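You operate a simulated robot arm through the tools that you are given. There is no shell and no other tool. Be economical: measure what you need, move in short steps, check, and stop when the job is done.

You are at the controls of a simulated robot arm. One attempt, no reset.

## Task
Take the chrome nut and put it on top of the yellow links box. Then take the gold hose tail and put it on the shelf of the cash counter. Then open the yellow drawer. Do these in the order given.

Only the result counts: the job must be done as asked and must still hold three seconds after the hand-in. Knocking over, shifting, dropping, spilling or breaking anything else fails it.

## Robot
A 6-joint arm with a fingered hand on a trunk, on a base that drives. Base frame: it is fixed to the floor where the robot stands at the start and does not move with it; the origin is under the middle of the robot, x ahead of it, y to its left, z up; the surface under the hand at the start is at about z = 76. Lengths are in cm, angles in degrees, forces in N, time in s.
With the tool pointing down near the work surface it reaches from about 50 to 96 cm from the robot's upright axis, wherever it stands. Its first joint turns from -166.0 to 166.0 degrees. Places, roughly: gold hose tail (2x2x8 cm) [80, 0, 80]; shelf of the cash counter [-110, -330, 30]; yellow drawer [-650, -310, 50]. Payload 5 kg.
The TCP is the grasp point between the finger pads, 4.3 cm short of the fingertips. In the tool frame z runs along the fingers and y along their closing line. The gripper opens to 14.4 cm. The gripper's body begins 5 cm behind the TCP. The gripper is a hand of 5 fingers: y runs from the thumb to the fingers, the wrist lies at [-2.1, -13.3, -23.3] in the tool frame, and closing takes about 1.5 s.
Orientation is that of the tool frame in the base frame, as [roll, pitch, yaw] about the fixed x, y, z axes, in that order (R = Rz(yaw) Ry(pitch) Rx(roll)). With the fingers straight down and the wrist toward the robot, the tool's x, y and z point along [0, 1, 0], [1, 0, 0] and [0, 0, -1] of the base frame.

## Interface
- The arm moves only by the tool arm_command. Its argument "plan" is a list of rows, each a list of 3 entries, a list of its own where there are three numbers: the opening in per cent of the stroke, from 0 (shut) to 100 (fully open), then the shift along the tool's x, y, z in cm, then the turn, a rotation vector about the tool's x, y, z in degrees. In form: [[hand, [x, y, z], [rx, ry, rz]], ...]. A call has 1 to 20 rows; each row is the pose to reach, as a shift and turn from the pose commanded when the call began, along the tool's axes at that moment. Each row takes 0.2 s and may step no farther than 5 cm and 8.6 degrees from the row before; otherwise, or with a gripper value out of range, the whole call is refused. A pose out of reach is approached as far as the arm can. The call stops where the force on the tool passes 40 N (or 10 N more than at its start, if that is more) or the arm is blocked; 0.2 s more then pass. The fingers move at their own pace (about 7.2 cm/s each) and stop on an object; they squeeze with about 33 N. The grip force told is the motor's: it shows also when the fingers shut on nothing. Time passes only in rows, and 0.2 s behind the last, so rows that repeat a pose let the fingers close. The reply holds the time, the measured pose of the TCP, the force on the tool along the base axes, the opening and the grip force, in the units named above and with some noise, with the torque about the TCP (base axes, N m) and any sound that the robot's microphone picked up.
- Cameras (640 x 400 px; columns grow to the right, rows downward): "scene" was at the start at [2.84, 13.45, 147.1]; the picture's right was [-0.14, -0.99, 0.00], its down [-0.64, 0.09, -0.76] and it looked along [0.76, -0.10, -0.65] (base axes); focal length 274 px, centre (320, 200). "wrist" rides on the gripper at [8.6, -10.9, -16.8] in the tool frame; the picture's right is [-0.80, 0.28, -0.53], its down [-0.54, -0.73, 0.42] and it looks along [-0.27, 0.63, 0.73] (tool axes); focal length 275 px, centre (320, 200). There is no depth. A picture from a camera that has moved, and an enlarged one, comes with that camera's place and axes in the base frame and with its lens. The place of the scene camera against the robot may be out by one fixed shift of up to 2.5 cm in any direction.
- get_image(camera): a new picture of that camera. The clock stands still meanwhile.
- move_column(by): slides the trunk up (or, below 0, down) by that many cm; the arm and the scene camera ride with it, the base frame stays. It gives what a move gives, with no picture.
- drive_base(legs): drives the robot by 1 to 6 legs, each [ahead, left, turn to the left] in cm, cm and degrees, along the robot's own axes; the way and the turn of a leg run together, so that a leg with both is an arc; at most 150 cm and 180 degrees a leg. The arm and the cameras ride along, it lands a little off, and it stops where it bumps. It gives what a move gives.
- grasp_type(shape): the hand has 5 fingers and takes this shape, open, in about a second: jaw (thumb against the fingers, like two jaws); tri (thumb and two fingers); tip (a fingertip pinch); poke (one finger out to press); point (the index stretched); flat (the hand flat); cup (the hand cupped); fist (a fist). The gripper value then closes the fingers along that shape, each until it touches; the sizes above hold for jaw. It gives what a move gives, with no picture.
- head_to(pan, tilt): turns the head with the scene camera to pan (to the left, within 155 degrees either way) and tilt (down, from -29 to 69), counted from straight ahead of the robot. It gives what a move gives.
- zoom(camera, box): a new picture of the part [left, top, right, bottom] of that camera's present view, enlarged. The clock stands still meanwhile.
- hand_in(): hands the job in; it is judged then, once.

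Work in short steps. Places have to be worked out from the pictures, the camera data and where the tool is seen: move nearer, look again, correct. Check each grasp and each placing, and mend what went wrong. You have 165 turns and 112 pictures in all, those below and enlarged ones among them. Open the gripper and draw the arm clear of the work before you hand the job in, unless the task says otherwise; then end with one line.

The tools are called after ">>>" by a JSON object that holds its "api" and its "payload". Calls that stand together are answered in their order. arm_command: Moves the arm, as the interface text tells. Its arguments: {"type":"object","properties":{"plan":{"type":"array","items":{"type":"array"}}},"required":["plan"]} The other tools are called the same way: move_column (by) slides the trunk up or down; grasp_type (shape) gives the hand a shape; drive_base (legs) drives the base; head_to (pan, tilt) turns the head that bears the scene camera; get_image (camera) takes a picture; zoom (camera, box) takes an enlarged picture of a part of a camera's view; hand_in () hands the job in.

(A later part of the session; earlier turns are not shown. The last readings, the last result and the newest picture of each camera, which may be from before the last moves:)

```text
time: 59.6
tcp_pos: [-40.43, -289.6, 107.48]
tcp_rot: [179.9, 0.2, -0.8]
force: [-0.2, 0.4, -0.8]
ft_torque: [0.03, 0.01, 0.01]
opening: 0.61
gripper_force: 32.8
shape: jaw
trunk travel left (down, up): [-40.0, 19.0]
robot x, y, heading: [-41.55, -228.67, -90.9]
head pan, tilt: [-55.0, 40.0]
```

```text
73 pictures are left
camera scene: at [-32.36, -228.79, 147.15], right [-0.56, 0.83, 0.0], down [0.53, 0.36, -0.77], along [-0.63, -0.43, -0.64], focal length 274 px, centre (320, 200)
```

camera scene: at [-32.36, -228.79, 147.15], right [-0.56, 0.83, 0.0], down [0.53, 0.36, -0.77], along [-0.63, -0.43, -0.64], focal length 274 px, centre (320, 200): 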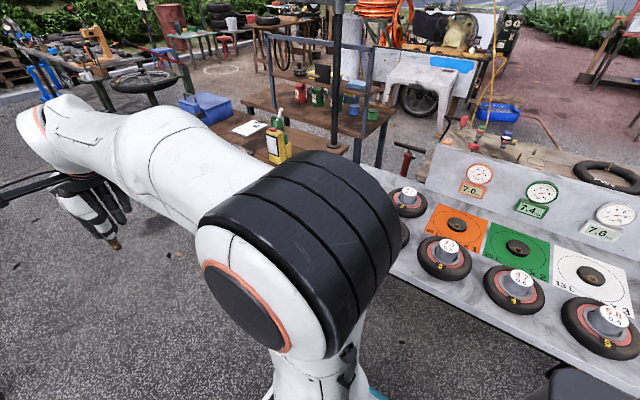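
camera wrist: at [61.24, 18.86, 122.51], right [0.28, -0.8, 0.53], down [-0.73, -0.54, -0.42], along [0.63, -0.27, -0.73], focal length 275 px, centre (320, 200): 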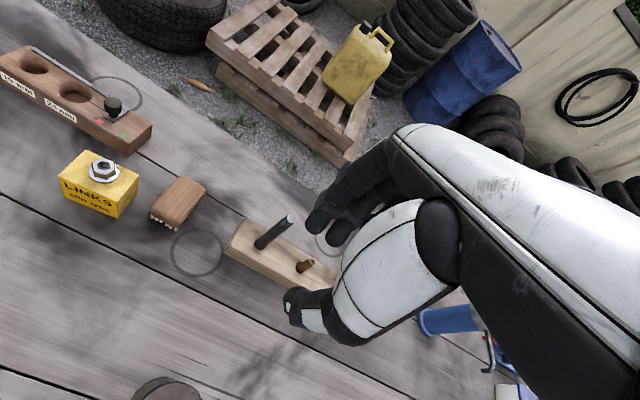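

Clear ahead. I raise the trunk for safety, drive 92 cm ahead, then look at the counter.

>>> {"api": "move_column", "payload": {"by": 15}}

>>> {"api": "drive_base", "payload": {"legs": [[92, 0, 0]]}}

>>> {"api": "head_to", "payload": {"pan": -105, "tilt": 50}}

>>> {"api": "get_image", "payload": {"camera": "scene"}}

```text
time: 61.3
tcp_pos: [-40.63, -289.49, 122.49]
tcp_rot: [179.9, 0.1, -0.8]
force: [0.1, 0.7, -0.4]
ft_torque: [-0.02, 0.01, 0.01]
opening: 0.64
gripper_force: 32.6
shape: jaw
trunk travel left (down, up): [-55.0, 4.0]
robot x, y, heading: [-41.4, -228.79, -90.9]
head pan, tilt: [-55.0, 40.0]
```

```text
time: 66.1
tcp_pos: [-42.48, -379.78, 122.46]
tcp_rot: [179.9, 0.0, -1.1]
force: [-0.4, 0.0, -0.5]
ft_torque: [0.01, -0.03, -0.01]
opening: 0.62
gripper_force: 32.7
shape: jaw
trunk travel left (down, up): [-55.0, 4.0]
robot x, y, heading: [-43.13, -318.59, -91.1]
head pan, tilt: [-55.0, 40.0]
```

```text
time: 67.3
tcp_pos: [-42.49, -379.69, 122.5]
tcp_rot: [179.9, -0.1, -1.1]
force: [-0.6, -0.2, -0.5]
ft_torque: [-0.02, -0.01, -0.02]
opening: 0.62
gripper_force: 33.2
shape: jaw
trunk travel left (down, up): [-55.0, 4.0]
robot x, y, heading: [-43.14, -319.35, -91.3]
head pan, tilt: [-105.0, 50.0]
```

```text
72 pictures are left
camera scene: at [-34.27, -312.13, 160.74], right [0.28, 0.96, 0.0], down [0.74, -0.21, -0.64], along [-0.62, 0.18, -0.77], focal length 274 px, centre (320, 200)
```

scene: 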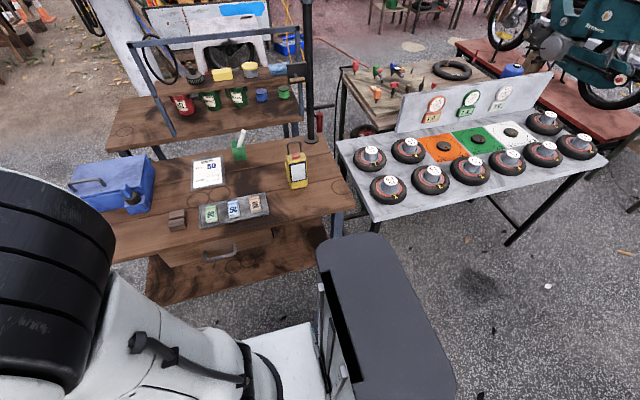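

I can see the shelf beneath the counter top (front edge about x≈-99, top edge x≈-90, with a drawer above it). I turn to face it (heading 180), back away a little, and look from lower.

>>> {"api": "drive_base", "payload": {"legs": [[0, 0, -89], [-16, 0, 0]]}}

>>> {"api": "head_to", "payload": {"pan": 0, "tilt": 45}}

>>> {"api": "get_image", "payload": {"camera": "scene"}}

```text
time: 72.4
tcp_pos: [-87.86, -322.32, 122.57]
tcp_rot: [179.9, 0.1, -88.0]
force: [0.3, -0.4, -0.8]
ft_torque: [0.02, 0.05, -0.01]
opening: 0.6
gripper_force: 33.1
shape: jaw
trunk travel left (down, up): [-55.0, 4.0]
robot x, y, heading: [-27.59, -318.38, -177.8]
head pan, tilt: [-105.0, 50.0]
```

```text
time: 74.2
tcp_pos: [-87.87, -322.33, 122.6]
tcp_rot: [179.9, 0.0, -88.0]
force: [0.4, 0.6, -0.7]
ft_torque: [0.0, -0.01, 0.04]
opening: 0.61
gripper_force: 33.1
shape: jaw
trunk travel left (down, up): [-55.0, 4.0]
robot x, y, heading: [-27.26, -318.46, -178.0]
head pan, tilt: [0.0, 45.0]
```

```text
71 pictures are left
camera scene: at [-28.49, -335.08, 161.42], right [-0.03, 1.0, 0.0], down [0.71, 0.02, -0.71], along [-0.71, -0.02, -0.71], focal length 274 px, centre (320, 200)
```

scene: 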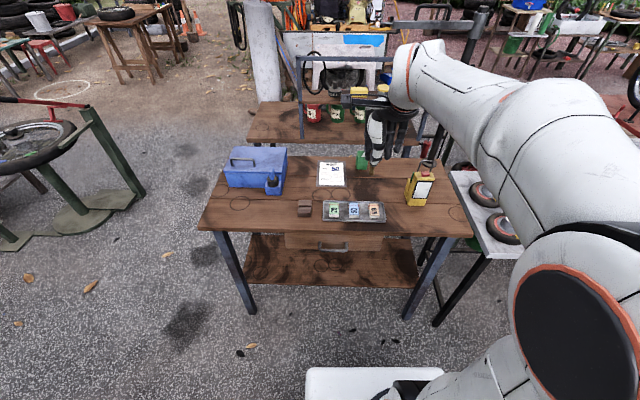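

Both shelf and top front edges are at about x≈-97; shelf spans y≈-372..-288, x≈-98..-125, z≈30. I'll approach diagonally from its open left side: shift left 92 cm along the aisle and turn to heading 135.

>>> {"api": "drive_base", "payload": {"legs": [[0, 92, 0], [0, 0, -47]]}}

>>> {"api": "get_image", "payload": {"camera": "scene"}}

```text
time: 81.1
tcp_pos: [-68.42, -369.55, 122.55]
tcp_rot: [179.9, 0.0, -133.2]
force: [0.4, 0.3, -1.8]
ft_torque: [-0.03, 0.0, -0.01]
opening: 0.62
gripper_force: 33.3
shape: jaw
trunk travel left (down, up): [-55.0, 4.0]
robot x, y, heading: [-22.81, -409.56, 136.8]
head pan, tilt: [0.0, 45.0]
```

```text
70 pictures are left
camera scene: at [-34.68, -420.7, 161.42], right [0.68, 0.73, 0.0], down [0.52, -0.48, -0.71], along [-0.52, 0.48, -0.71], focal length 274 px, centre (320, 200)
```

scene: 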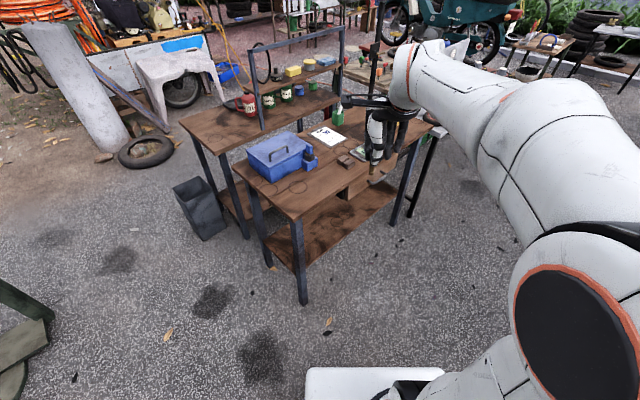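

Clear standing position. In free air I extend 15 cm and pitch the hand forward by 75°.

>>> {"api": "arm_command", "payload": {"plan": [[0, [0, 1.5, 0], [-7.5, 0, 0]], [0, [0, 3, 0], [-15, 0, 0]], [0, [0, 4.5, 0], [-22.5, 0, 0]], [0, [0, 6, 0], [-30, 0, 0]], [0, [0, 7.5, 0], [-37.5, 0, 0]], [0, [0, 9, 0], [-45, 0, 0]], [0, [0, 10.5, 0], [-52.5, 0, 0]], [0, [0, 12, 0], [-60, 0, 0]], [0, [0, 13.5, 0], [-67.5, 0, 0]], [0, [0, 15, 0], [-75, 0, 0]], [0, [0, 15, 0], [-75, 0, 0]]]}}

>>> {"api": "get_image", "payload": {"camera": "scene"}}

```text
time: 83.5
tcp_pos: [-79.36, -359.0, 122.52]
tcp_rot: [104.9, 0.0, -133.1]
force: [0.4, 0.6, -1.1]
ft_torque: [-0.04, 0.03, -0.02]
opening: 0.6
gripper_force: 33.2
shape: jaw
trunk travel left (down, up): [-55.0, 4.0]
robot x, y, heading: [-22.87, -409.77, 136.8]
head pan, tilt: [0.0, 45.0]
```

```text
69 pictures are left
camera scene: at [-34.69, -420.69, 161.42], right [0.68, 0.73, 0.0], down [0.52, -0.48, -0.71], along [-0.52, 0.48, -0.71], focal length 274 px, centre (320, 200)
```

scene: 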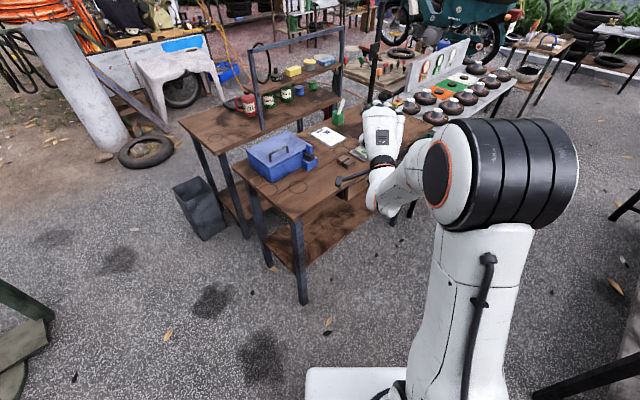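

Pitched fine. Now roll -90° about the tool axis so the thumb/index side faces down.

>>> {"api": "arm_command", "payload": {"plan": [[0, [0, 0, 0], [0, 0, -8]], [0, [0, 0, 0], [0, 0, -16]], [0, [0, 0, 0], [0, 0, -24]], [0, [0, 0, 0], [0, 0, -32]], [0, [0, 0, 0], [0, 0, -40]], [0, [0, 0, 0], [0, 0, -48]], [0, [0, 0, 0], [0, 0, -56]], [0, [0, 0, 0], [0, 0, -64]], [0, [0, 0, 0], [0, 0, -72]], [0, [0, 0, 0], [0, 0, -80]], [0, [0, 0, 0], [0, 0, -88]], [0, [0, 0, 0], [0, 0, -88]]]}}

>>> {"api": "get_image", "payload": {"camera": "scene"}}

>>> {"api": "get_image", "payload": {"camera": "wrist"}}

```text
time: 86.1
tcp_pos: [-79.27, -359.39, 122.5]
tcp_rot: [173.0, 75.0, -50.4]
force: [-0.3, -0.1, -0.7]
ft_torque: [-0.07, -0.02, 0.04]
opening: 0.58
gripper_force: 32.4
shape: jaw
trunk travel left (down, up): [-55.0, 4.0]
robot x, y, heading: [-22.73, -409.56, 136.9]
head pan, tilt: [0.0, 45.0]
```

```text
68 pictures are left
camera scene: at [-34.68, -420.7, 161.42], right [0.68, 0.73, 0.0], down [0.52, -0.48, -0.71], along [-0.52, 0.48, -0.71], focal length 274 px, centre (320, 200)
```

scene: 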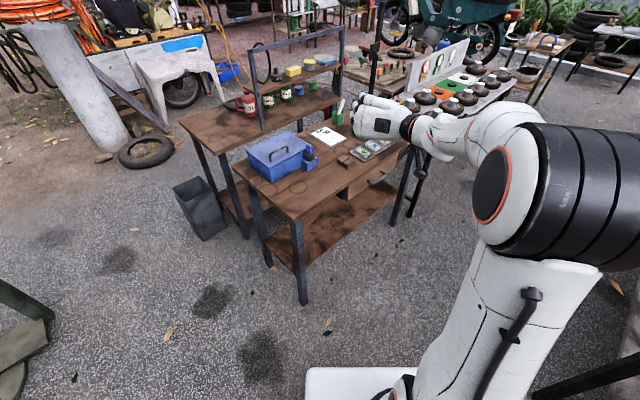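

```text
67 pictures are left
camera wrist: at [-58.51, -364.27, 118.19], right [0.05, -0.4, 0.92], down [0.11, 0.91, 0.39], along [-0.99, 0.08, 0.09], focal length 275 px, centre (320, 200)
```

wrist: 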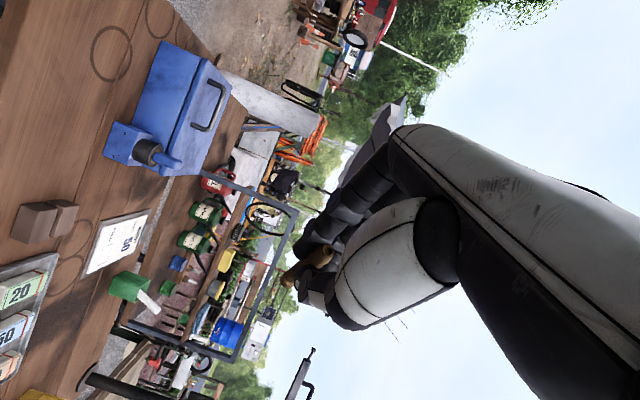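

Orientation is right (tool axis forward, 15° down; thumb/index side down). The hand is in front of the counter edge, so I lower the trunk fully.

>>> {"api": "move_column", "payload": {"by": -55}}

>>> {"api": "get_image", "payload": {"camera": "scene"}}

>>> {"api": "get_image", "payload": {"camera": "wrist"}}

```text
refused: -55 is not a number from -40 to 40
```

```text
66 pictures are left
camera scene: at [-34.68, -420.7, 161.42], right [0.68, 0.73, 0.0], down [0.52, -0.48, -0.71], along [-0.52, 0.48, -0.71], focal length 274 px, centre (320, 200)
```

scene: 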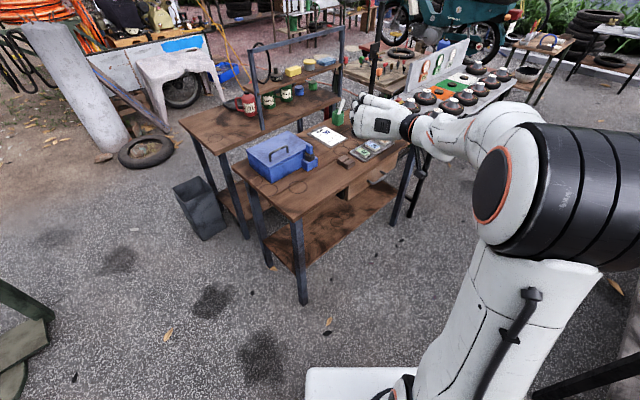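

```text
65 pictures are left
camera wrist: at [-58.51, -364.27, 118.19], right [0.05, -0.4, 0.92], down [0.11, 0.91, 0.39], along [-0.99, 0.08, 0.09], focal length 275 px, centre (320, 200)
```

wrist: 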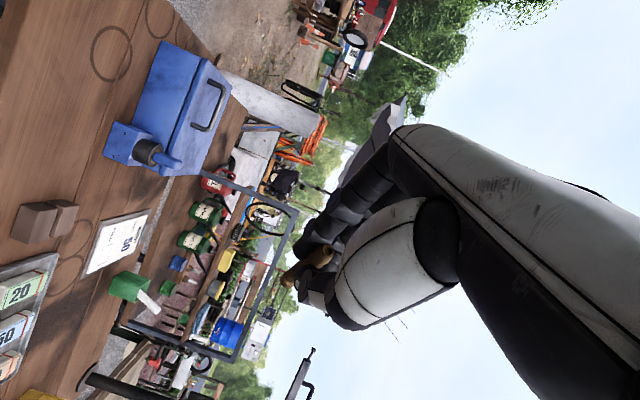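

I back the base 8 cm for margin, then lower in two moves.

>>> {"api": "drive_base", "payload": {"legs": [[-8, 0, 0]]}}

>>> {"api": "move_column", "payload": {"by": -40}}

>>> {"api": "move_column", "payload": {"by": -15}}

>>> {"api": "get_image", "payload": {"camera": "scene"}}

```text
time: 87.2
tcp_pos: [-73.31, -364.68, 122.59]
tcp_rot: [172.5, 75.1, -51.0]
force: [0.7, -0.7, 0.5]
ft_torque: [-0.03, -0.03, 0.0]
opening: 0.6
gripper_force: 33.2
shape: jaw
trunk travel left (down, up): [-55.0, 4.0]
robot x, y, heading: [-16.9, -415.04, 136.4]
head pan, tilt: [0.0, 45.0]
```

```text
time: 91.0
tcp_pos: [-73.4, -364.6, 82.51]
tcp_rot: [173.0, 75.0, -50.7]
force: [0.5, -0.4, 0.1]
ft_torque: [-0.02, -0.04, 0.0]
opening: 0.58
gripper_force: 33.0
shape: jaw
trunk travel left (down, up): [-15.0, 44.0]
robot x, y, heading: [-17.43, -415.3, 136.6]
head pan, tilt: [0.0, 45.0]
```

```text
time: 92.8
tcp_pos: [-73.28, -364.68, 67.47]
tcp_rot: [172.3, 75.0, -51.2]
force: [-0.3, -0.4, -0.9]
ft_torque: [0.05, 0.03, -0.02]
opening: 0.58
gripper_force: 32.8
shape: jaw
trunk travel left (down, up): [0.0, 59.0]
robot x, y, heading: [-17.27, -415.35, 136.5]
head pan, tilt: [0.0, 45.0]
```

```text
64 pictures are left
camera scene: at [-28.93, -426.11, 106.43], right [0.69, 0.73, 0.0], down [0.51, -0.49, -0.71], along [-0.51, 0.49, -0.71], focal length 274 px, centre (320, 200)
```

scene: 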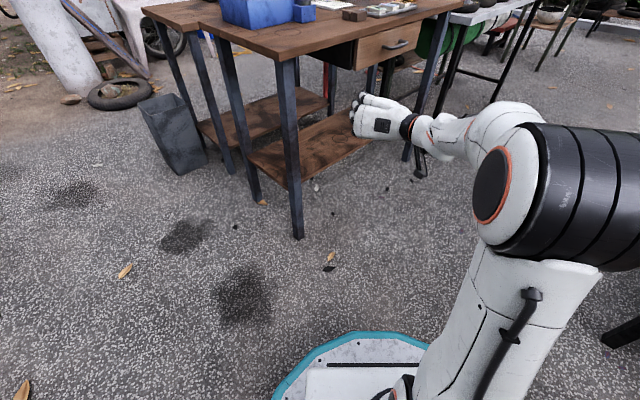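

Good clear view: the shelf front is open. I now lower the hand straight down by 28 cm with the arm.

>>> {"api": "arm_command", "payload": {"plan": [[0, [3.4, -0.1, 0.9], [0, 0, 0]], [0, [6.8, -0.2, 1.8], [0, 0, 0]], [0, [10.1, -0.3, 2.7], [0, 0, 0]], [0, [13.5, -0.4, 3.6], [0, 0, 0]], [0, [16.9, -0.6, 4.5], [0, 0, 0]], [0, [20.3, -0.7, 5.4], [0, 0, 0]], [0, [23.7, -0.8, 6.3], [0, 0, 0]], [0, [27.0, -0.9, 7.2], [0, 0, 0]], [0, [27.0, -0.9, 7.2], [0, 0, 0]]]}}

>>> {"api": "get_image", "payload": {"camera": "scene"}}

>>> {"api": "get_image", "payload": {"camera": "wrist"}}

```text
time: 94.8
tcp_pos: [-72.99, -364.55, 39.53]
tcp_rot: [172.6, 74.9, -51.1]
force: [0.3, 0.3, -0.4]
ft_torque: [-0.05, -0.02, 0.0]
opening: 0.59
gripper_force: 33.1
shape: jaw
trunk travel left (down, up): [0.0, 59.0]
robot x, y, heading: [-17.24, -414.99, 136.8]
head pan, tilt: [0.0, 45.0]
```

```text
63 pictures are left
camera scene: at [-28.93, -426.11, 106.42], right [0.69, 0.73, 0.0], down [0.51, -0.49, -0.71], along [-0.51, 0.49, -0.71], focal length 274 px, centre (320, 200)
```

scene: 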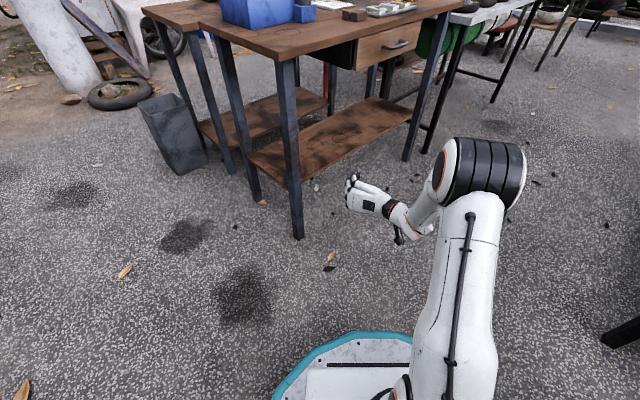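

```text
62 pictures are left
camera wrist: at [-52.25, -369.6, 35.07], right [0.05, -0.4, 0.92], down [0.12, 0.91, 0.39], along [-0.99, 0.09, 0.09], focal length 275 px, centre (320, 200)
```

wrist: 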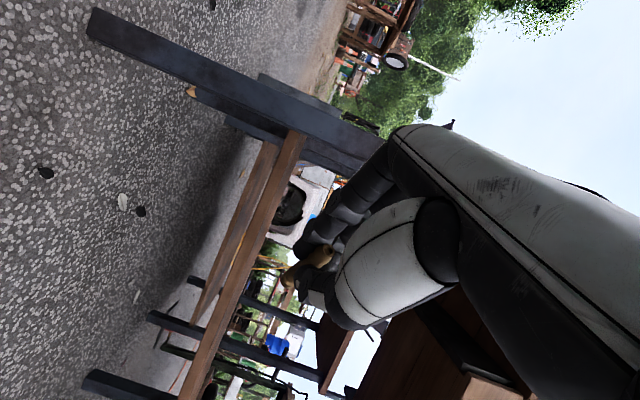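

The pose works well at low height. I zoom the wrist view to measure the shelf height.

>>> {"api": "zoom", "payload": {"camera": "wrist", "box": [140, 100, 380, 400]}}

>>> {"api": "zoom", "payload": {"camera": "scene", "box": [230, 60, 450, 250]}}

```text
1.33 times, centred on (260, 250) of wrist
camera zoom: at [-52.25, -369.6, 35.07], right [0.05, -0.4, 0.92], down [0.12, 0.91, 0.39], along [-0.99, 0.09, 0.09], focal length 367 px, centre (400, 133)
```

zoom: 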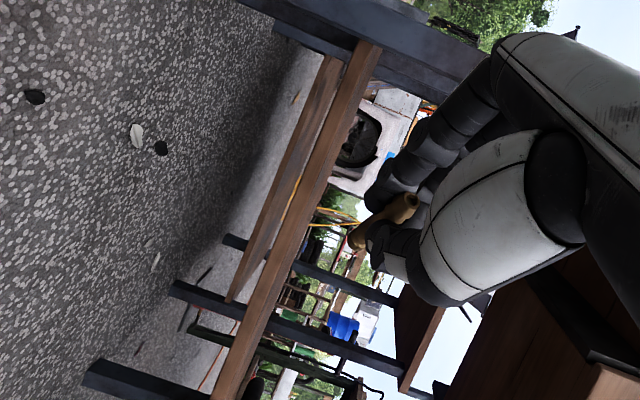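

```text
2.11 times, centred on (340, 155) of scene
camera zoom: at [-28.93, -426.11, 106.42], right [0.69, 0.73, 0.0], down [0.51, -0.49, -0.71], along [-0.51, 0.49, -0.71], focal length 577 px, centre (278, 295)
```

zoom: 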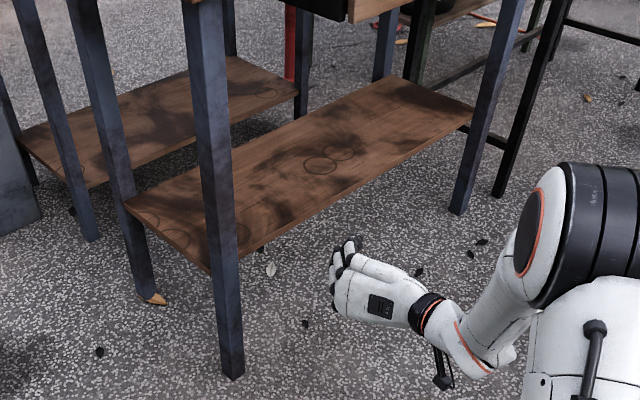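

Shelf top is roughly z≈32 and the hose end's lowest point is about z 36, so it clears. I drive ahead 30 cm and look.

>>> {"api": "drive_base", "payload": {"legs": [[30, 0, 0]]}}

>>> {"api": "get_image", "payload": {"camera": "scene"}}

>>> {"api": "get_image", "payload": {"camera": "wrist"}}

```text
time: 96.8
tcp_pos: [-94.11, -344.15, 39.44]
tcp_rot: [172.6, 75.0, -51.2]
force: [0.4, 0.1, -0.6]
ft_torque: [-0.01, 0.0, 0.03]
opening: 0.58
gripper_force: 33.2
shape: jaw
trunk travel left (down, up): [0.0, 59.0]
robot x, y, heading: [-38.62, -394.99, 136.3]
head pan, tilt: [0.0, 45.0]
```

```text
59 pictures are left
camera scene: at [-50.3, -405.83, 106.42], right [0.69, 0.72, 0.0], down [0.51, -0.49, -0.71], along [-0.51, 0.49, -0.71], focal length 274 px, centre (320, 200)
```

scene: 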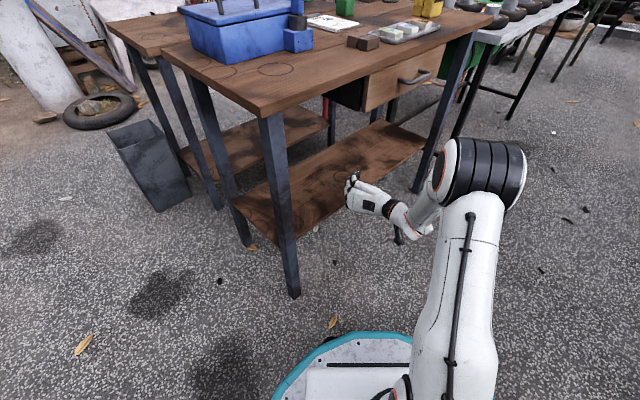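

```text
58 pictures are left
camera wrist: at [-73.44, -349.27, 35.09], right [0.05, -0.4, 0.92], down [0.12, 0.91, 0.39], along [-0.99, 0.09, 0.09], focal length 275 px, centre (320, 200)
```

wrist: 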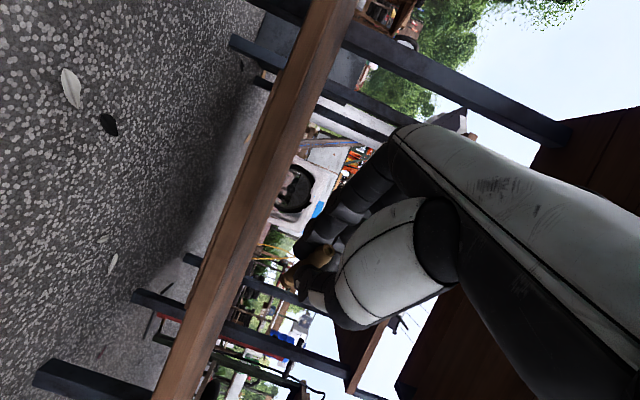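

Shelf top computes to z≈32.6 (front x≈-97, back x≈-121). I drive 13 cm more to bring the tail over the shelf.

>>> {"api": "drive_base", "payload": {"legs": [[14, 0, 0]]}}

>>> {"api": "get_image", "payload": {"camera": "wrist"}}

>>> {"api": "zoom", "payload": {"camera": "scene", "box": [250, 100, 450, 240]}}

```text
time: 98.1
tcp_pos: [-104.23, -334.4, 39.48]
tcp_rot: [172.6, 75.0, -51.2]
force: [0.2, -0.1, -1.6]
ft_torque: [-0.03, -0.02, -0.01]
opening: 0.56
gripper_force: 32.9
shape: jaw
trunk travel left (down, up): [0.0, 59.0]
robot x, y, heading: [-48.73, -385.17, 136.5]
head pan, tilt: [0.0, 45.0]
```

```text
57 pictures are left
camera wrist: at [-83.55, -339.53, 35.09], right [0.05, -0.4, 0.92], down [0.12, 0.91, 0.39], along [-0.99, 0.09, 0.09], focal length 275 px, centre (320, 200)
```

wrist: 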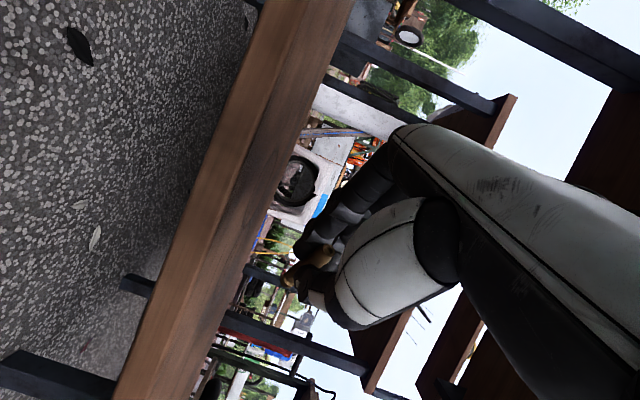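

```text
2.86 times, centred on (350, 170) of scene
camera zoom: at [-60.48, -396.12, 106.42], right [0.69, 0.72, 0.0], down [0.51, -0.49, -0.71], along [-0.51, 0.49, -0.71], focal length 784 px, centre (234, 286)
```

zoom: 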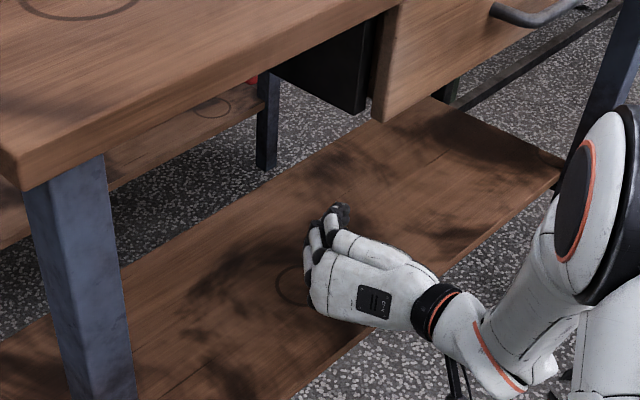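

The tail is over the shelf. I lower gradually toward contact (about 3.4 cm).

>>> {"api": "arm_command", "payload": {"plan": [[0, [1.45, 0, 0.38], [0, 0, 0]], [0, [2.42, -0.08, 0.64], [0, 0, 0]], [0, [2.9, -0.1, 0.77], [0, 0, 0]], [0, [2.9, -0.1, 0.77], [0, 0, 0]]]}}

>>> {"api": "zoom", "payload": {"camera": "wrist", "box": [180, 180, 380, 340]}}

```text
time: 99.1
tcp_pos: [-104.29, -334.65, 36.52]
tcp_rot: [172.9, 75.0, -50.9]
force: [0.6, -0.5, -1.1]
ft_torque: [-0.03, -0.02, 0.03]
opening: 0.55
gripper_force: 33.1
shape: jaw
trunk travel left (down, up): [0.0, 59.0]
robot x, y, heading: [-48.45, -385.64, 136.3]
head pan, tilt: [0.0, 45.0]
```

```text
2.50 times, centred on (280, 260) of wrist
camera zoom: at [-83.51, -339.65, 32.16], right [0.05, -0.4, 0.92], down [0.12, 0.91, 0.39], along [-0.99, 0.09, 0.09], focal length 688 px, centre (420, 50)
```

zoom: 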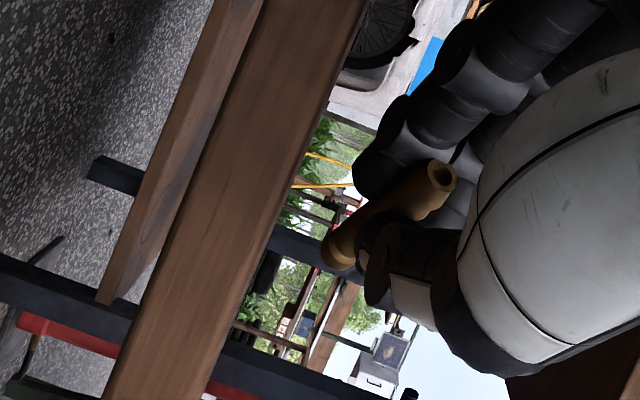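

No contact yet; I estimate about 2 cm left. I lower 1.4 cm, then look.

>>> {"api": "arm_command", "payload": {"plan": [[0, [0.7, 0, 0.19], [0, 0, 0]], [0, [1.35, -0.05, 0.36], [0, 0, 0]], [0, [1.35, -0.05, 0.36], [0, 0, 0]]]}}

>>> {"api": "zoom", "payload": {"camera": "wrist", "box": [180, 180, 380, 340]}}

```text
time: 99.9
tcp_pos: [-104.24, -334.55, 35.08]
tcp_rot: [172.8, 75.0, -51.1]
force: [0.9, 0.2, -0.5]
ft_torque: [0.03, -0.02, 0.01]
opening: 0.58
gripper_force: 32.4
shape: jaw
trunk travel left (down, up): [0.0, 59.0]
robot x, y, heading: [-48.5, -385.34, 136.5]
head pan, tilt: [0.0, 45.0]
```

```text
2.50 times, centred on (280, 260) of wrist
camera zoom: at [-83.54, -339.62, 30.79], right [0.05, -0.4, 0.92], down [0.12, 0.91, 0.39], along [-0.99, 0.09, 0.09], focal length 688 px, centre (420, 50)
```

zoom: 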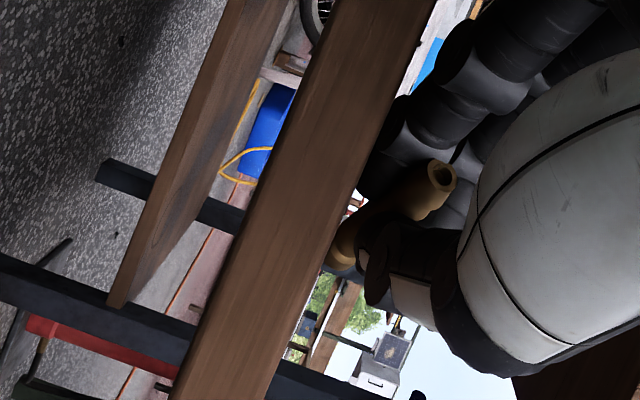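

About 1 cm remains. I lower 1.0 cm in fine steps watching force.

>>> {"api": "arm_command", "payload": {"plan": [[0, [0.3, 0, 0.08], [0, 0, 0]], [0, [0.6, 0, 0.16], [0, 0, 0]], [0, [0.8, 0, 0.21], [0, 0, 0]], [0, [0.8, 0, 0.21], [0, 0, 0]]]}}

```text
time: 100.9
tcp_pos: [-104.29, -334.52, 34.43]
tcp_rot: [172.4, 75.4, -51.4]
force: [4.5, -4.8, 23.1]
ft_torque: [0.29, 0.69, 0.08]
opening: 0.58
gripper_force: 32.8
shape: jaw
trunk travel left (down, up): [0.0, 59.0]
robot x, y, heading: [-48.64, -385.38, 136.4]
head pan, tilt: [0.0, 45.0]
```

Contact made (23 N). I ease up 0.3 cm and open gently to about 4 cm.

>>> {"api": "arm_command", "payload": {"plan": [[0, [-0.3, 0, -0.08], [0, 0, 0]], [8, [-0.3, 0, -0.08], [0, 0, 0]], [12, [-0.3, 0, -0.08], [0, 0, 0]], [18, [-0.3, 0, -0.08], [0, 0, 0]], [24, [-0.3, 0, -0.08], [0, 0, 0]], [28, [-0.3, 0, -0.08], [0, 0, 0]], [28, [-0.3, 0, -0.08], [0, 0, 0]], [28, [-0.3, 0, -0.08], [0, 0, 0]]]}}

>>> {"api": "zoom", "payload": {"camera": "wrist", "box": [180, 180, 380, 340]}}

>>> {"api": "zoom", "payload": {"camera": "scene", "box": [300, 140, 420, 240]}}

```text
time: 102.7
tcp_pos: [-104.33, -334.49, 34.46]
tcp_rot: [172.3, 75.0, -51.5]
force: [1.7, 0.1, 0.9]
ft_torque: [0.02, 0.0, -0.02]
opening: 3.99
gripper_force: 0.1
shape: jaw
trunk travel left (down, up): [0.0, 59.0]
robot x, y, heading: [-48.33, -385.3, 136.3]
head pan, tilt: [0.0, 45.0]
```

```text
2.50 times, centred on (280, 260) of wrist
camera zoom: at [-83.54, -339.61, 30.13], right [0.05, -0.4, 0.92], down [0.12, 0.91, 0.39], along [-0.99, 0.09, 0.09], focal length 688 px, centre (420, 50)
```

zoom: 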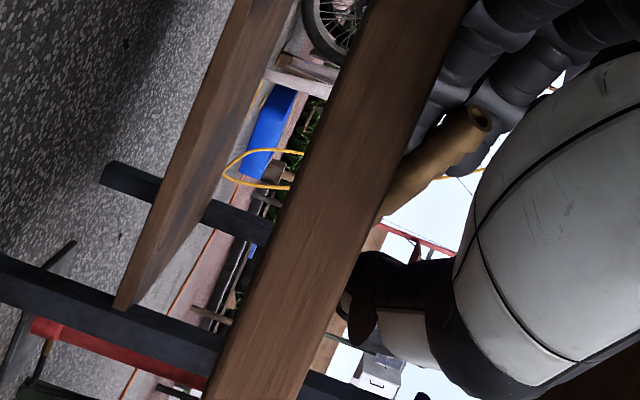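

```text
4.00 times, centred on (360, 190) of scene
camera zoom: at [-60.47, -396.14, 106.42], right [0.69, 0.72, 0.0], down [0.51, -0.49, -0.71], along [-0.51, 0.49, -0.71], focal length 1097 px, centre (160, 240)
```

zoom: 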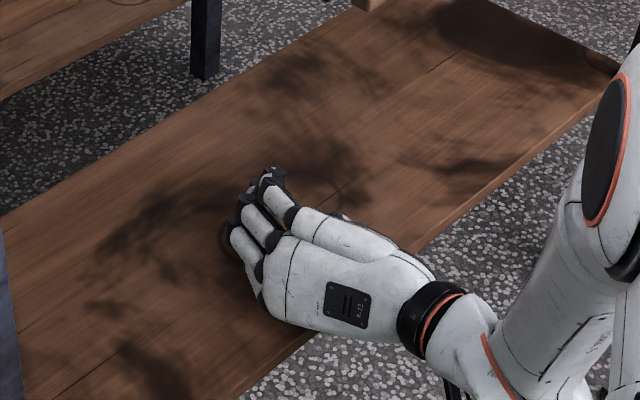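

The tail still leans on the index finger. I open further slowly so that it settles.

>>> {"api": "arm_command", "payload": {"plan": [[34, [-0.3, 0, -0.08], [0, 0, 0]], [40, [-0.3, 0, -0.08], [0, 0, 0]], [46, [-0.3, 0, -0.08], [0, 0, 0]], [52, [-0.3, 0, -0.08], [0, 0, 0]], [60, [-0.3, 0, -0.08], [0, 0, 0]], [60, [-0.3, 0, -0.08], [0, 0, 0]], [60, [-0.3, 0, -0.08], [0, 0, 0]]]}}

>>> {"api": "zoom", "payload": {"camera": "wrist", "box": [180, 120, 420, 340]}}

>>> {"api": "zoom", "payload": {"camera": "scene", "box": [300, 140, 420, 240]}}

```text
time: 104.3
tcp_pos: [-104.42, -334.45, 34.81]
tcp_rot: [172.9, 75.0, -51.1]
force: [0.0, -0.5, 0.2]
ft_torque: [-0.01, -0.04, -0.01]
opening: 8.57
gripper_force: 0.1
shape: jaw
trunk travel left (down, up): [0.0, 59.0]
robot x, y, heading: [-48.49, -385.15, 136.1]
head pan, tilt: [0.0, 45.0]
```

```text
1.82 times, centred on (300, 230) of wrist
camera zoom: at [-83.58, -339.51, 30.47], right [0.05, -0.4, 0.92], down [0.12, 0.91, 0.39], along [-0.99, 0.09, 0.09], focal length 500 px, centre (356, 146)
```

zoom: 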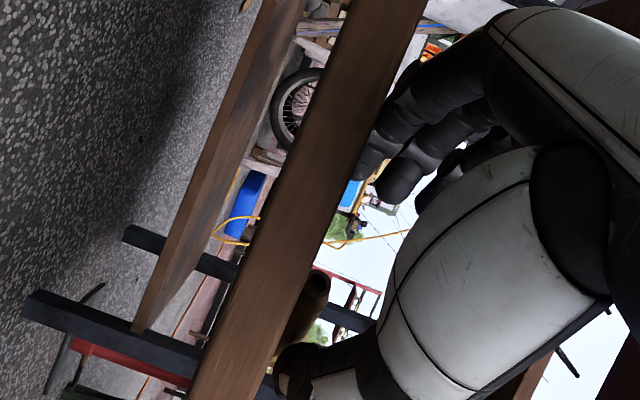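

```text
4.00 times, centred on (360, 190) of scene
camera zoom: at [-60.48, -396.12, 106.42], right [0.69, 0.72, 0.0], down [0.51, -0.49, -0.71], along [-0.51, 0.49, -0.71], focal length 1097 px, centre (160, 240)
```

zoom: 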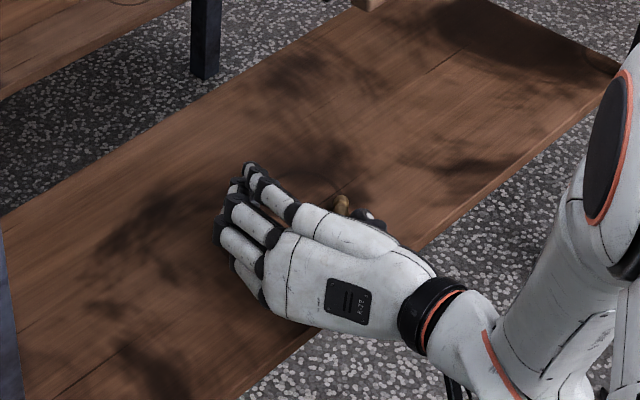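

The tail now lies on the shelf beside the thumb. I lift the hand straight up slowly.

>>> {"api": "arm_command", "payload": {"plan": [[60, [-0.7, 0, -0.2], [0, 0, 0]], [60, [-1.4, 0, -0.4], [0, 0, 0]], [60, [-2.4, 0.1, -0.65], [0, 0, 0]], [60, [-3.4, 0.1, -0.9], [0, 0, 0]], [60, [-4.8, 0.15, -1.3], [0, 0, 0]], [60, [-5.8, 0.2, -1.55], [0, 0, 0]], [60, [-5.8, 0.2, -1.55], [0, 0, 0]]]}}

>>> {"api": "get_image", "payload": {"camera": "wrist"}}

>>> {"api": "zoom", "payload": {"camera": "scene", "box": [300, 140, 420, 240]}}

```text
time: 105.9
tcp_pos: [-104.37, -334.56, 40.93]
tcp_rot: [172.6, 75.0, -51.2]
force: [0.2, 0.3, -0.1]
ft_torque: [0.01, 0.02, -0.02]
opening: 8.6
gripper_force: 0.0
shape: jaw
trunk travel left (down, up): [0.0, 59.0]
robot x, y, heading: [-48.26, -385.35, 136.4]
head pan, tilt: [0.0, 45.0]
```

```text
49 pictures are left
camera wrist: at [-83.57, -339.56, 36.59], right [0.05, -0.4, 0.92], down [0.12, 0.91, 0.39], along [-0.99, 0.09, 0.09], focal length 275 px, centre (320, 200)
```

wrist: 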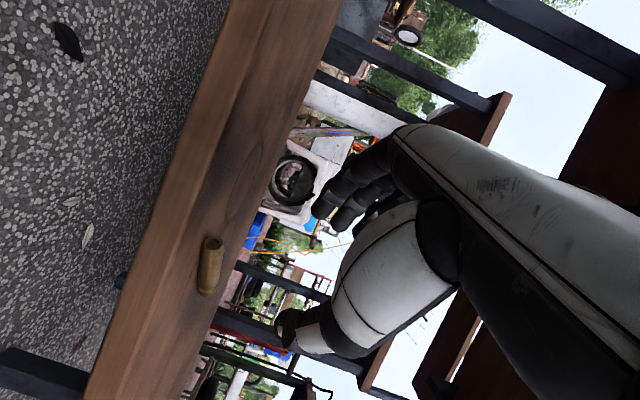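

```text
4.00 times, centred on (360, 190) of scene
camera zoom: at [-60.48, -396.13, 106.42], right [0.69, 0.72, 0.0], down [0.51, -0.49, -0.71], along [-0.51, 0.49, -0.71], focal length 1097 px, centre (160, 240)
```

zoom: 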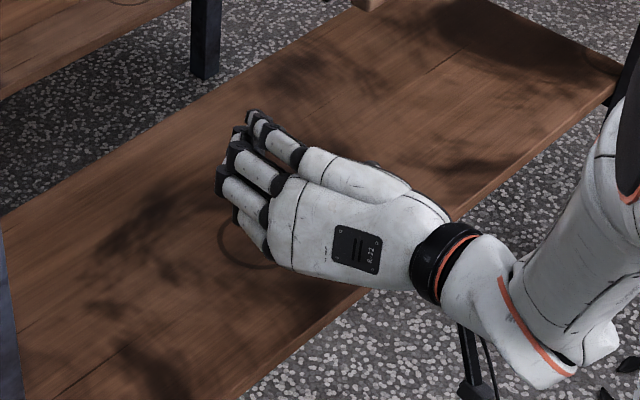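

The tail lies stably on the shelf, clear of the hand. I back the base out and check.

>>> {"api": "drive_base", "payload": {"legs": [[-42, 0, 0]]}}

>>> {"api": "get_image", "payload": {"camera": "scene"}}

```text
time: 108.5
tcp_pos: [-74.08, -363.59, 40.91]
tcp_rot: [172.7, 75.0, -51.0]
force: [0.5, -0.3, 0.9]
ft_torque: [0.02, 0.01, -0.02]
opening: 8.6
gripper_force: 0.0
shape: jaw
trunk travel left (down, up): [0.0, 59.0]
robot x, y, heading: [-18.03, -414.24, 136.7]
head pan, tilt: [0.0, 45.0]
```

```text
47 pictures are left
camera scene: at [-29.94, -425.15, 106.42], right [0.69, 0.73, 0.0], down [0.51, -0.49, -0.71], along [-0.51, 0.49, -0.71], focal length 274 px, centre (320, 200)
```

scene: 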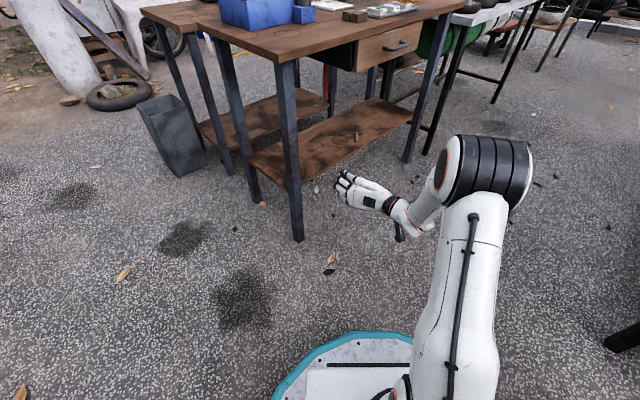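

The tail is on the shelf. Next the yellow drawer near [-650, -310, 50]: I raise the trunk and look toward -x.

>>> {"api": "move_column", "payload": {"by": 40}}

>>> {"api": "head_to", "payload": {"pan": 44, "tilt": 18}}

>>> {"api": "get_image", "payload": {"camera": "scene"}}

```text
time: 112.3
tcp_pos: [-74.15, -363.77, 80.89]
tcp_rot: [172.4, 75.0, -51.3]
force: [-0.2, -0.2, 0.1]
ft_torque: [-0.01, 0.02, 0.03]
opening: 8.58
gripper_force: 0.0
shape: jaw
trunk travel left (down, up): [-40.0, 19.0]
robot x, y, heading: [-18.29, -414.64, 136.6]
head pan, tilt: [0.0, 45.0]
```

```text
time: 113.4
tcp_pos: [-74.14, -363.81, 80.91]
tcp_rot: [172.5, 75.0, -51.2]
force: [-0.3, -0.5, 0.3]
ft_torque: [-0.02, 0.01, -0.01]
opening: 8.59
gripper_force: 0.1
shape: jaw
trunk travel left (down, up): [-40.0, 19.0]
robot x, y, heading: [-17.89, -414.43, 136.7]
head pan, tilt: [44.0, 18.0]
```

```text
46 pictures are left
camera scene: at [-33.36, -430.82, 150.61], right [-0.01, 1.0, 0.0], down [0.31, 0.0, -0.95], along [-0.95, -0.01, -0.31], focal length 274 px, centre (320, 200)
```

scene: 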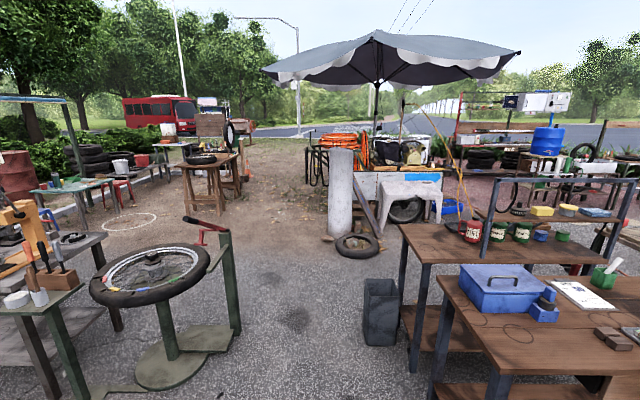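

The drawer would be around pixel (376,157), behind or in the umbrella cart. I zoom there.

>>> {"api": "zoom", "payload": {"camera": "scene", "box": [290, 80, 470, 230]}}

>>> {"api": "zoom", "payload": {"camera": "scene", "box": [130, 90, 330, 220]}}

```text
2.67 times, centred on (380, 155) of scene
camera zoom: at [-33.36, -430.82, 150.61], right [-0.01, 1.0, 0.0], down [0.31, 0.0, -0.95], along [-0.95, -0.01, -0.31], focal length 731 px, centre (160, 320)
```

zoom: 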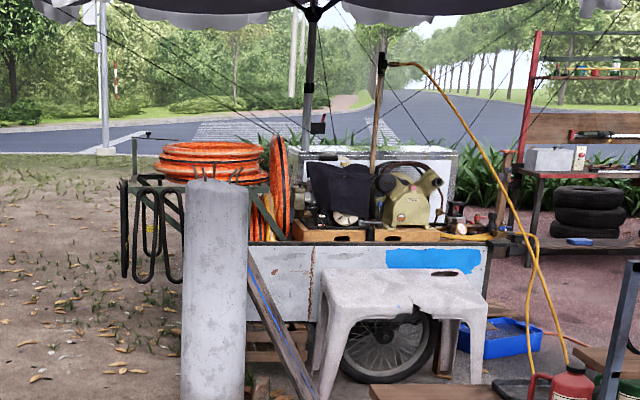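

```text
3.08 times, centred on (230, 155) of scene
camera zoom: at [-33.36, -430.82, 150.61], right [-0.01, 1.0, 0.0], down [0.31, 0.0, -0.95], along [-0.95, -0.01, -0.31], focal length 844 px, centre (597, 338)
```

zoom: 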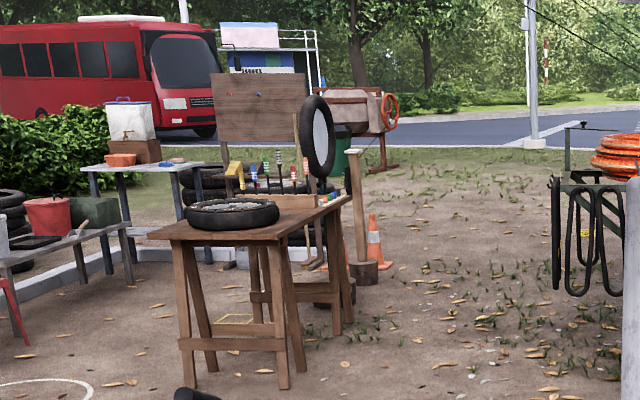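

The area behind the cart must be approached. First raise the trunk, turn to heading 180 and shift left to the middle of the gap between the tyre stand and bin (y≈-446).

>>> {"api": "move_column", "payload": {"by": 19}}

>>> {"api": "drive_base", "payload": {"legs": [[0, 0, 43.3], [0, 32, 0]]}}

>>> {"api": "head_to", "payload": {"pan": 0, "tilt": 35}}

>>> {"api": "get_image", "payload": {"camera": "scene"}}

```text
time: 115.5
tcp_pos: [-74.11, -363.71, 99.89]
tcp_rot: [172.5, 75.0, -51.0]
force: [-1.0, 0.2, 1.2]
ft_torque: [0.0, 0.03, -0.02]
opening: 8.58
gripper_force: 0.0
shape: jaw
trunk travel left (down, up): [-59.0, 0.0]
robot x, y, heading: [-18.51, -414.21, 136.6]
head pan, tilt: [44.0, 18.0]
```

```text
time: 119.6
tcp_pos: [-93.35, -448.3, 99.77]
tcp_rot: [172.8, 75.0, -6.7]
force: [-0.2, -0.7, -0.4]
ft_torque: [0.01, 0.01, -0.04]
opening: 8.6
gripper_force: 0.1
shape: jaw
trunk travel left (down, up): [-59.0, 0.0]
robot x, y, heading: [-17.98, -446.12, -179.2]
head pan, tilt: [44.0, 18.0]
```

```text
time: 120.7
tcp_pos: [-93.34, -448.25, 100.01]
tcp_rot: [172.8, 74.9, -6.8]
force: [-0.1, 0.4, 0.2]
ft_torque: [0.01, 0.03, 0.01]
opening: 8.59
gripper_force: 0.0
shape: jaw
trunk travel left (down, up): [-59.0, 0.0]
robot x, y, heading: [-17.77, -445.67, -179.1]
head pan, tilt: [0.0, 35.0]
```

```text
43 pictures are left
camera scene: at [-20.12, -462.34, 166.91], right [-0.01, 1.0, 0.0], down [0.57, 0.01, -0.82], along [-0.82, -0.01, -0.57], focal length 274 px, centre (320, 200)
```

scene: 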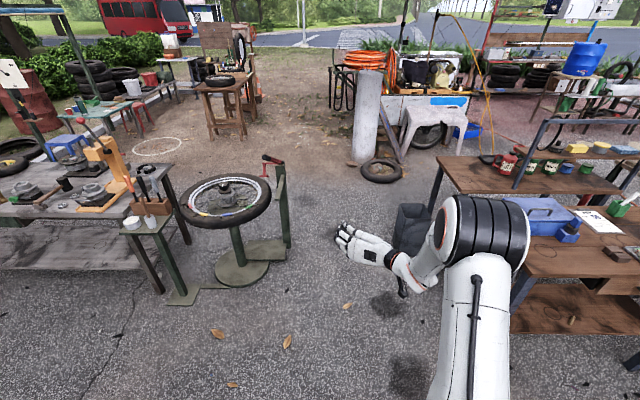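

The gap centre is right at y≈-446. I drive ahead 230 cm, then stop, look and continue.

>>> {"api": "drive_base", "payload": {"legs": [[0, 0, -0.8], [120, 0, 0], [110, 0, 0]]}}

>>> {"api": "get_image", "payload": {"camera": "scene"}}

```text
time: 132.3
tcp_pos: [-322.6, -447.84, 99.95]
tcp_rot: [172.5, 75.0, -7.7]
force: [0.2, 0.6, -0.1]
ft_torque: [0.03, 0.04, 0.01]
opening: 8.61
gripper_force: 0.0
shape: jaw
trunk travel left (down, up): [-59.0, 0.0]
robot x, y, heading: [-247.23, -446.08, -180.0]
head pan, tilt: [0.0, 35.0]
```

```text
42 pictures are left
camera scene: at [-249.57, -462.64, 166.91], right [0.0, 1.0, 0.0], down [0.57, 0.0, -0.82], along [-0.82, 0.0, -0.57], focal length 274 px, centre (320, 200)
```

scene: 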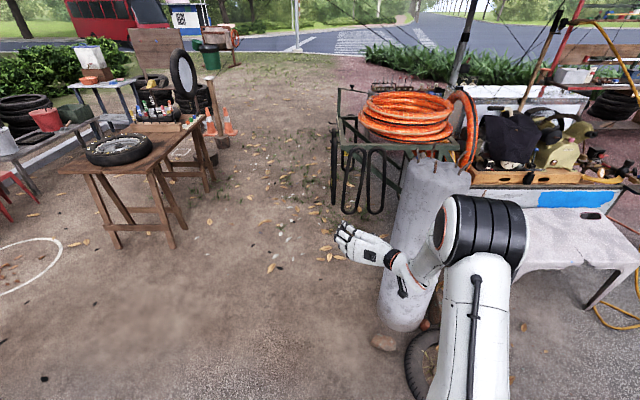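

The white cylinder is close on the right; I shift left 55 cm, then drive on to x≈-500 and look.

>>> {"api": "drive_base", "payload": {"legs": [[0, 55, 0], [130, 0, 0], [120, 0, 0]]}}

>>> {"api": "head_to", "payload": {"pan": -60, "tilt": 30}}

>>> {"api": "get_image", "payload": {"camera": "scene"}}

```text
time: 147.3
tcp_pos: [-571.52, -501.32, 99.91]
tcp_rot: [172.5, 75.0, -8.2]
force: [-0.1, 0.3, -0.5]
ft_torque: [-0.01, -0.02, -0.02]
opening: 8.59
gripper_force: 0.0
shape: jaw
trunk travel left (down, up): [-59.0, 0.0]
robot x, y, heading: [-496.07, -499.99, 179.6]
head pan, tilt: [0.0, 35.0]
```

```text
time: 148.6
tcp_pos: [-571.46, -501.39, 99.89]
tcp_rot: [172.5, 75.0, -8.1]
force: [-0.8, -0.3, 0.7]
ft_torque: [0.01, 0.0, 0.03]
opening: 8.63
gripper_force: 0.1
shape: jaw
trunk travel left (down, up): [-59.0, 0.0]
robot x, y, heading: [-495.8, -500.45, 179.6]
head pan, tilt: [-60.0, 30.0]
```

```text
41 pictures are left
camera scene: at [-494.19, -509.01, 167.69], right [0.87, 0.49, 0.0], down [0.25, -0.43, -0.87], along [-0.43, 0.75, -0.5], focal length 274 px, centre (320, 200)
```

scene: 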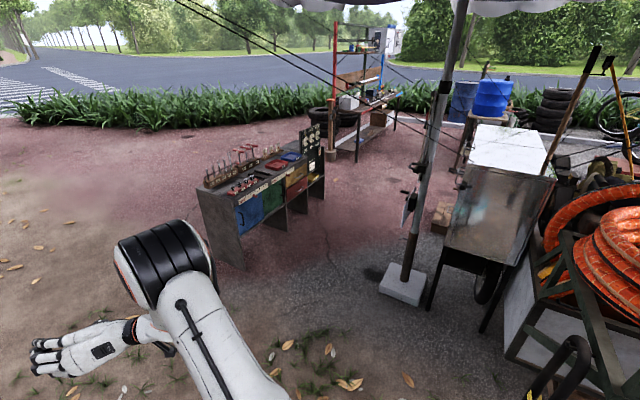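

I see a bench with coloured drawers. Zoom in.

>>> {"api": "zoom", "payload": {"camera": "scene", "box": [180, 110, 360, 280]}}

```text
2.35 times, centred on (270, 195) of scene
camera zoom: at [-494.19, -509.01, 167.69], right [0.87, 0.49, 0.0], down [0.25, -0.43, -0.87], along [-0.43, 0.75, -0.5], focal length 645 px, centre (438, 212)
```

zoom: 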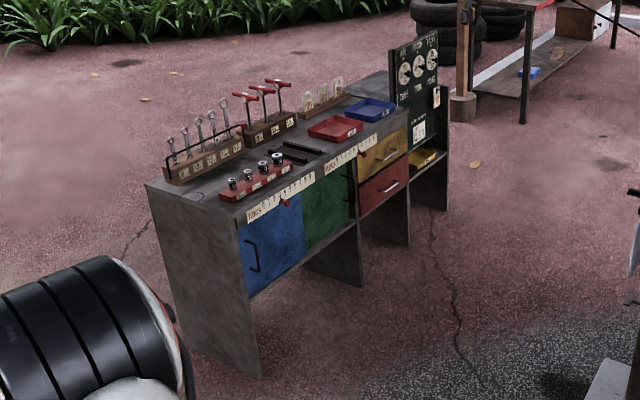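

The yellow drawer is on the bench's front plane x≈-634, facing +x; its handle is about [-631, -313, 57], with the red drawer below. I unroll the hand (fingers above, thumb below, pointing forward) here in open space and raise it slightly.

>>> {"api": "arm_command", "payload": {"plan": [[60, [-1, 0, 0], [0, 0, 8]], [60, [-2, 0, 0], [0, 0, 16]], [60, [-3, 0, 0], [0, 0, 24]], [60, [-4, 0, 0], [0, 0, 32]], [60, [-5, 0, 0], [0, 0, 40]], [60, [-6, 0, 0], [0, 0, 48]], [60, [-7, 0, 0], [0, 0, 56]], [60, [-8, 0, 0], [0, 0, 64]], [60, [-8, 0, 0], [0, 0, 72]], [60, [-8, 0, 0], [0, 0, 80]], [60, [-8, 0, 0], [0, 0, 88]], [60, [-8, 0, 0], [0, 0, 88]]]}}

>>> {"api": "drive_base", "payload": {"legs": [[79, 0, 0]]}}

>>> {"api": "get_image", "payload": {"camera": "scene"}}

```text
time: 151.2
tcp_pos: [-573.5, -501.03, 107.53]
tcp_rot: [105.0, -0.1, -90.4]
force: [0.0, -0.9, 0.0]
ft_torque: [0.0, -0.01, -0.02]
opening: 8.58
gripper_force: 0.0
shape: jaw
trunk travel left (down, up): [-59.0, 0.0]
robot x, y, heading: [-495.98, -500.05, 179.7]
head pan, tilt: [-60.0, 30.0]
```

```text
time: 155.6
tcp_pos: [-654.78, -501.73, 107.59]
tcp_rot: [105.0, 0.0, -90.0]
force: [0.0, -0.4, 0.7]
ft_torque: [-0.02, 0.0, -0.02]
opening: 8.59
gripper_force: 0.0
shape: jaw
trunk travel left (down, up): [-59.0, 0.0]
robot x, y, heading: [-577.11, -499.9, -180.1]
head pan, tilt: [-60.0, 30.0]
```

```text
39 pictures are left
camera scene: at [-575.3, -508.81, 167.69], right [0.86, 0.5, 0.0], down [0.25, -0.43, -0.87], along [-0.43, 0.75, -0.5], focal length 274 px, centre (320, 200)
```

scene: 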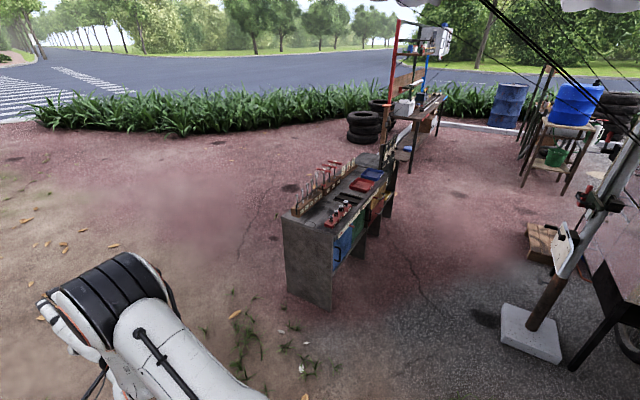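

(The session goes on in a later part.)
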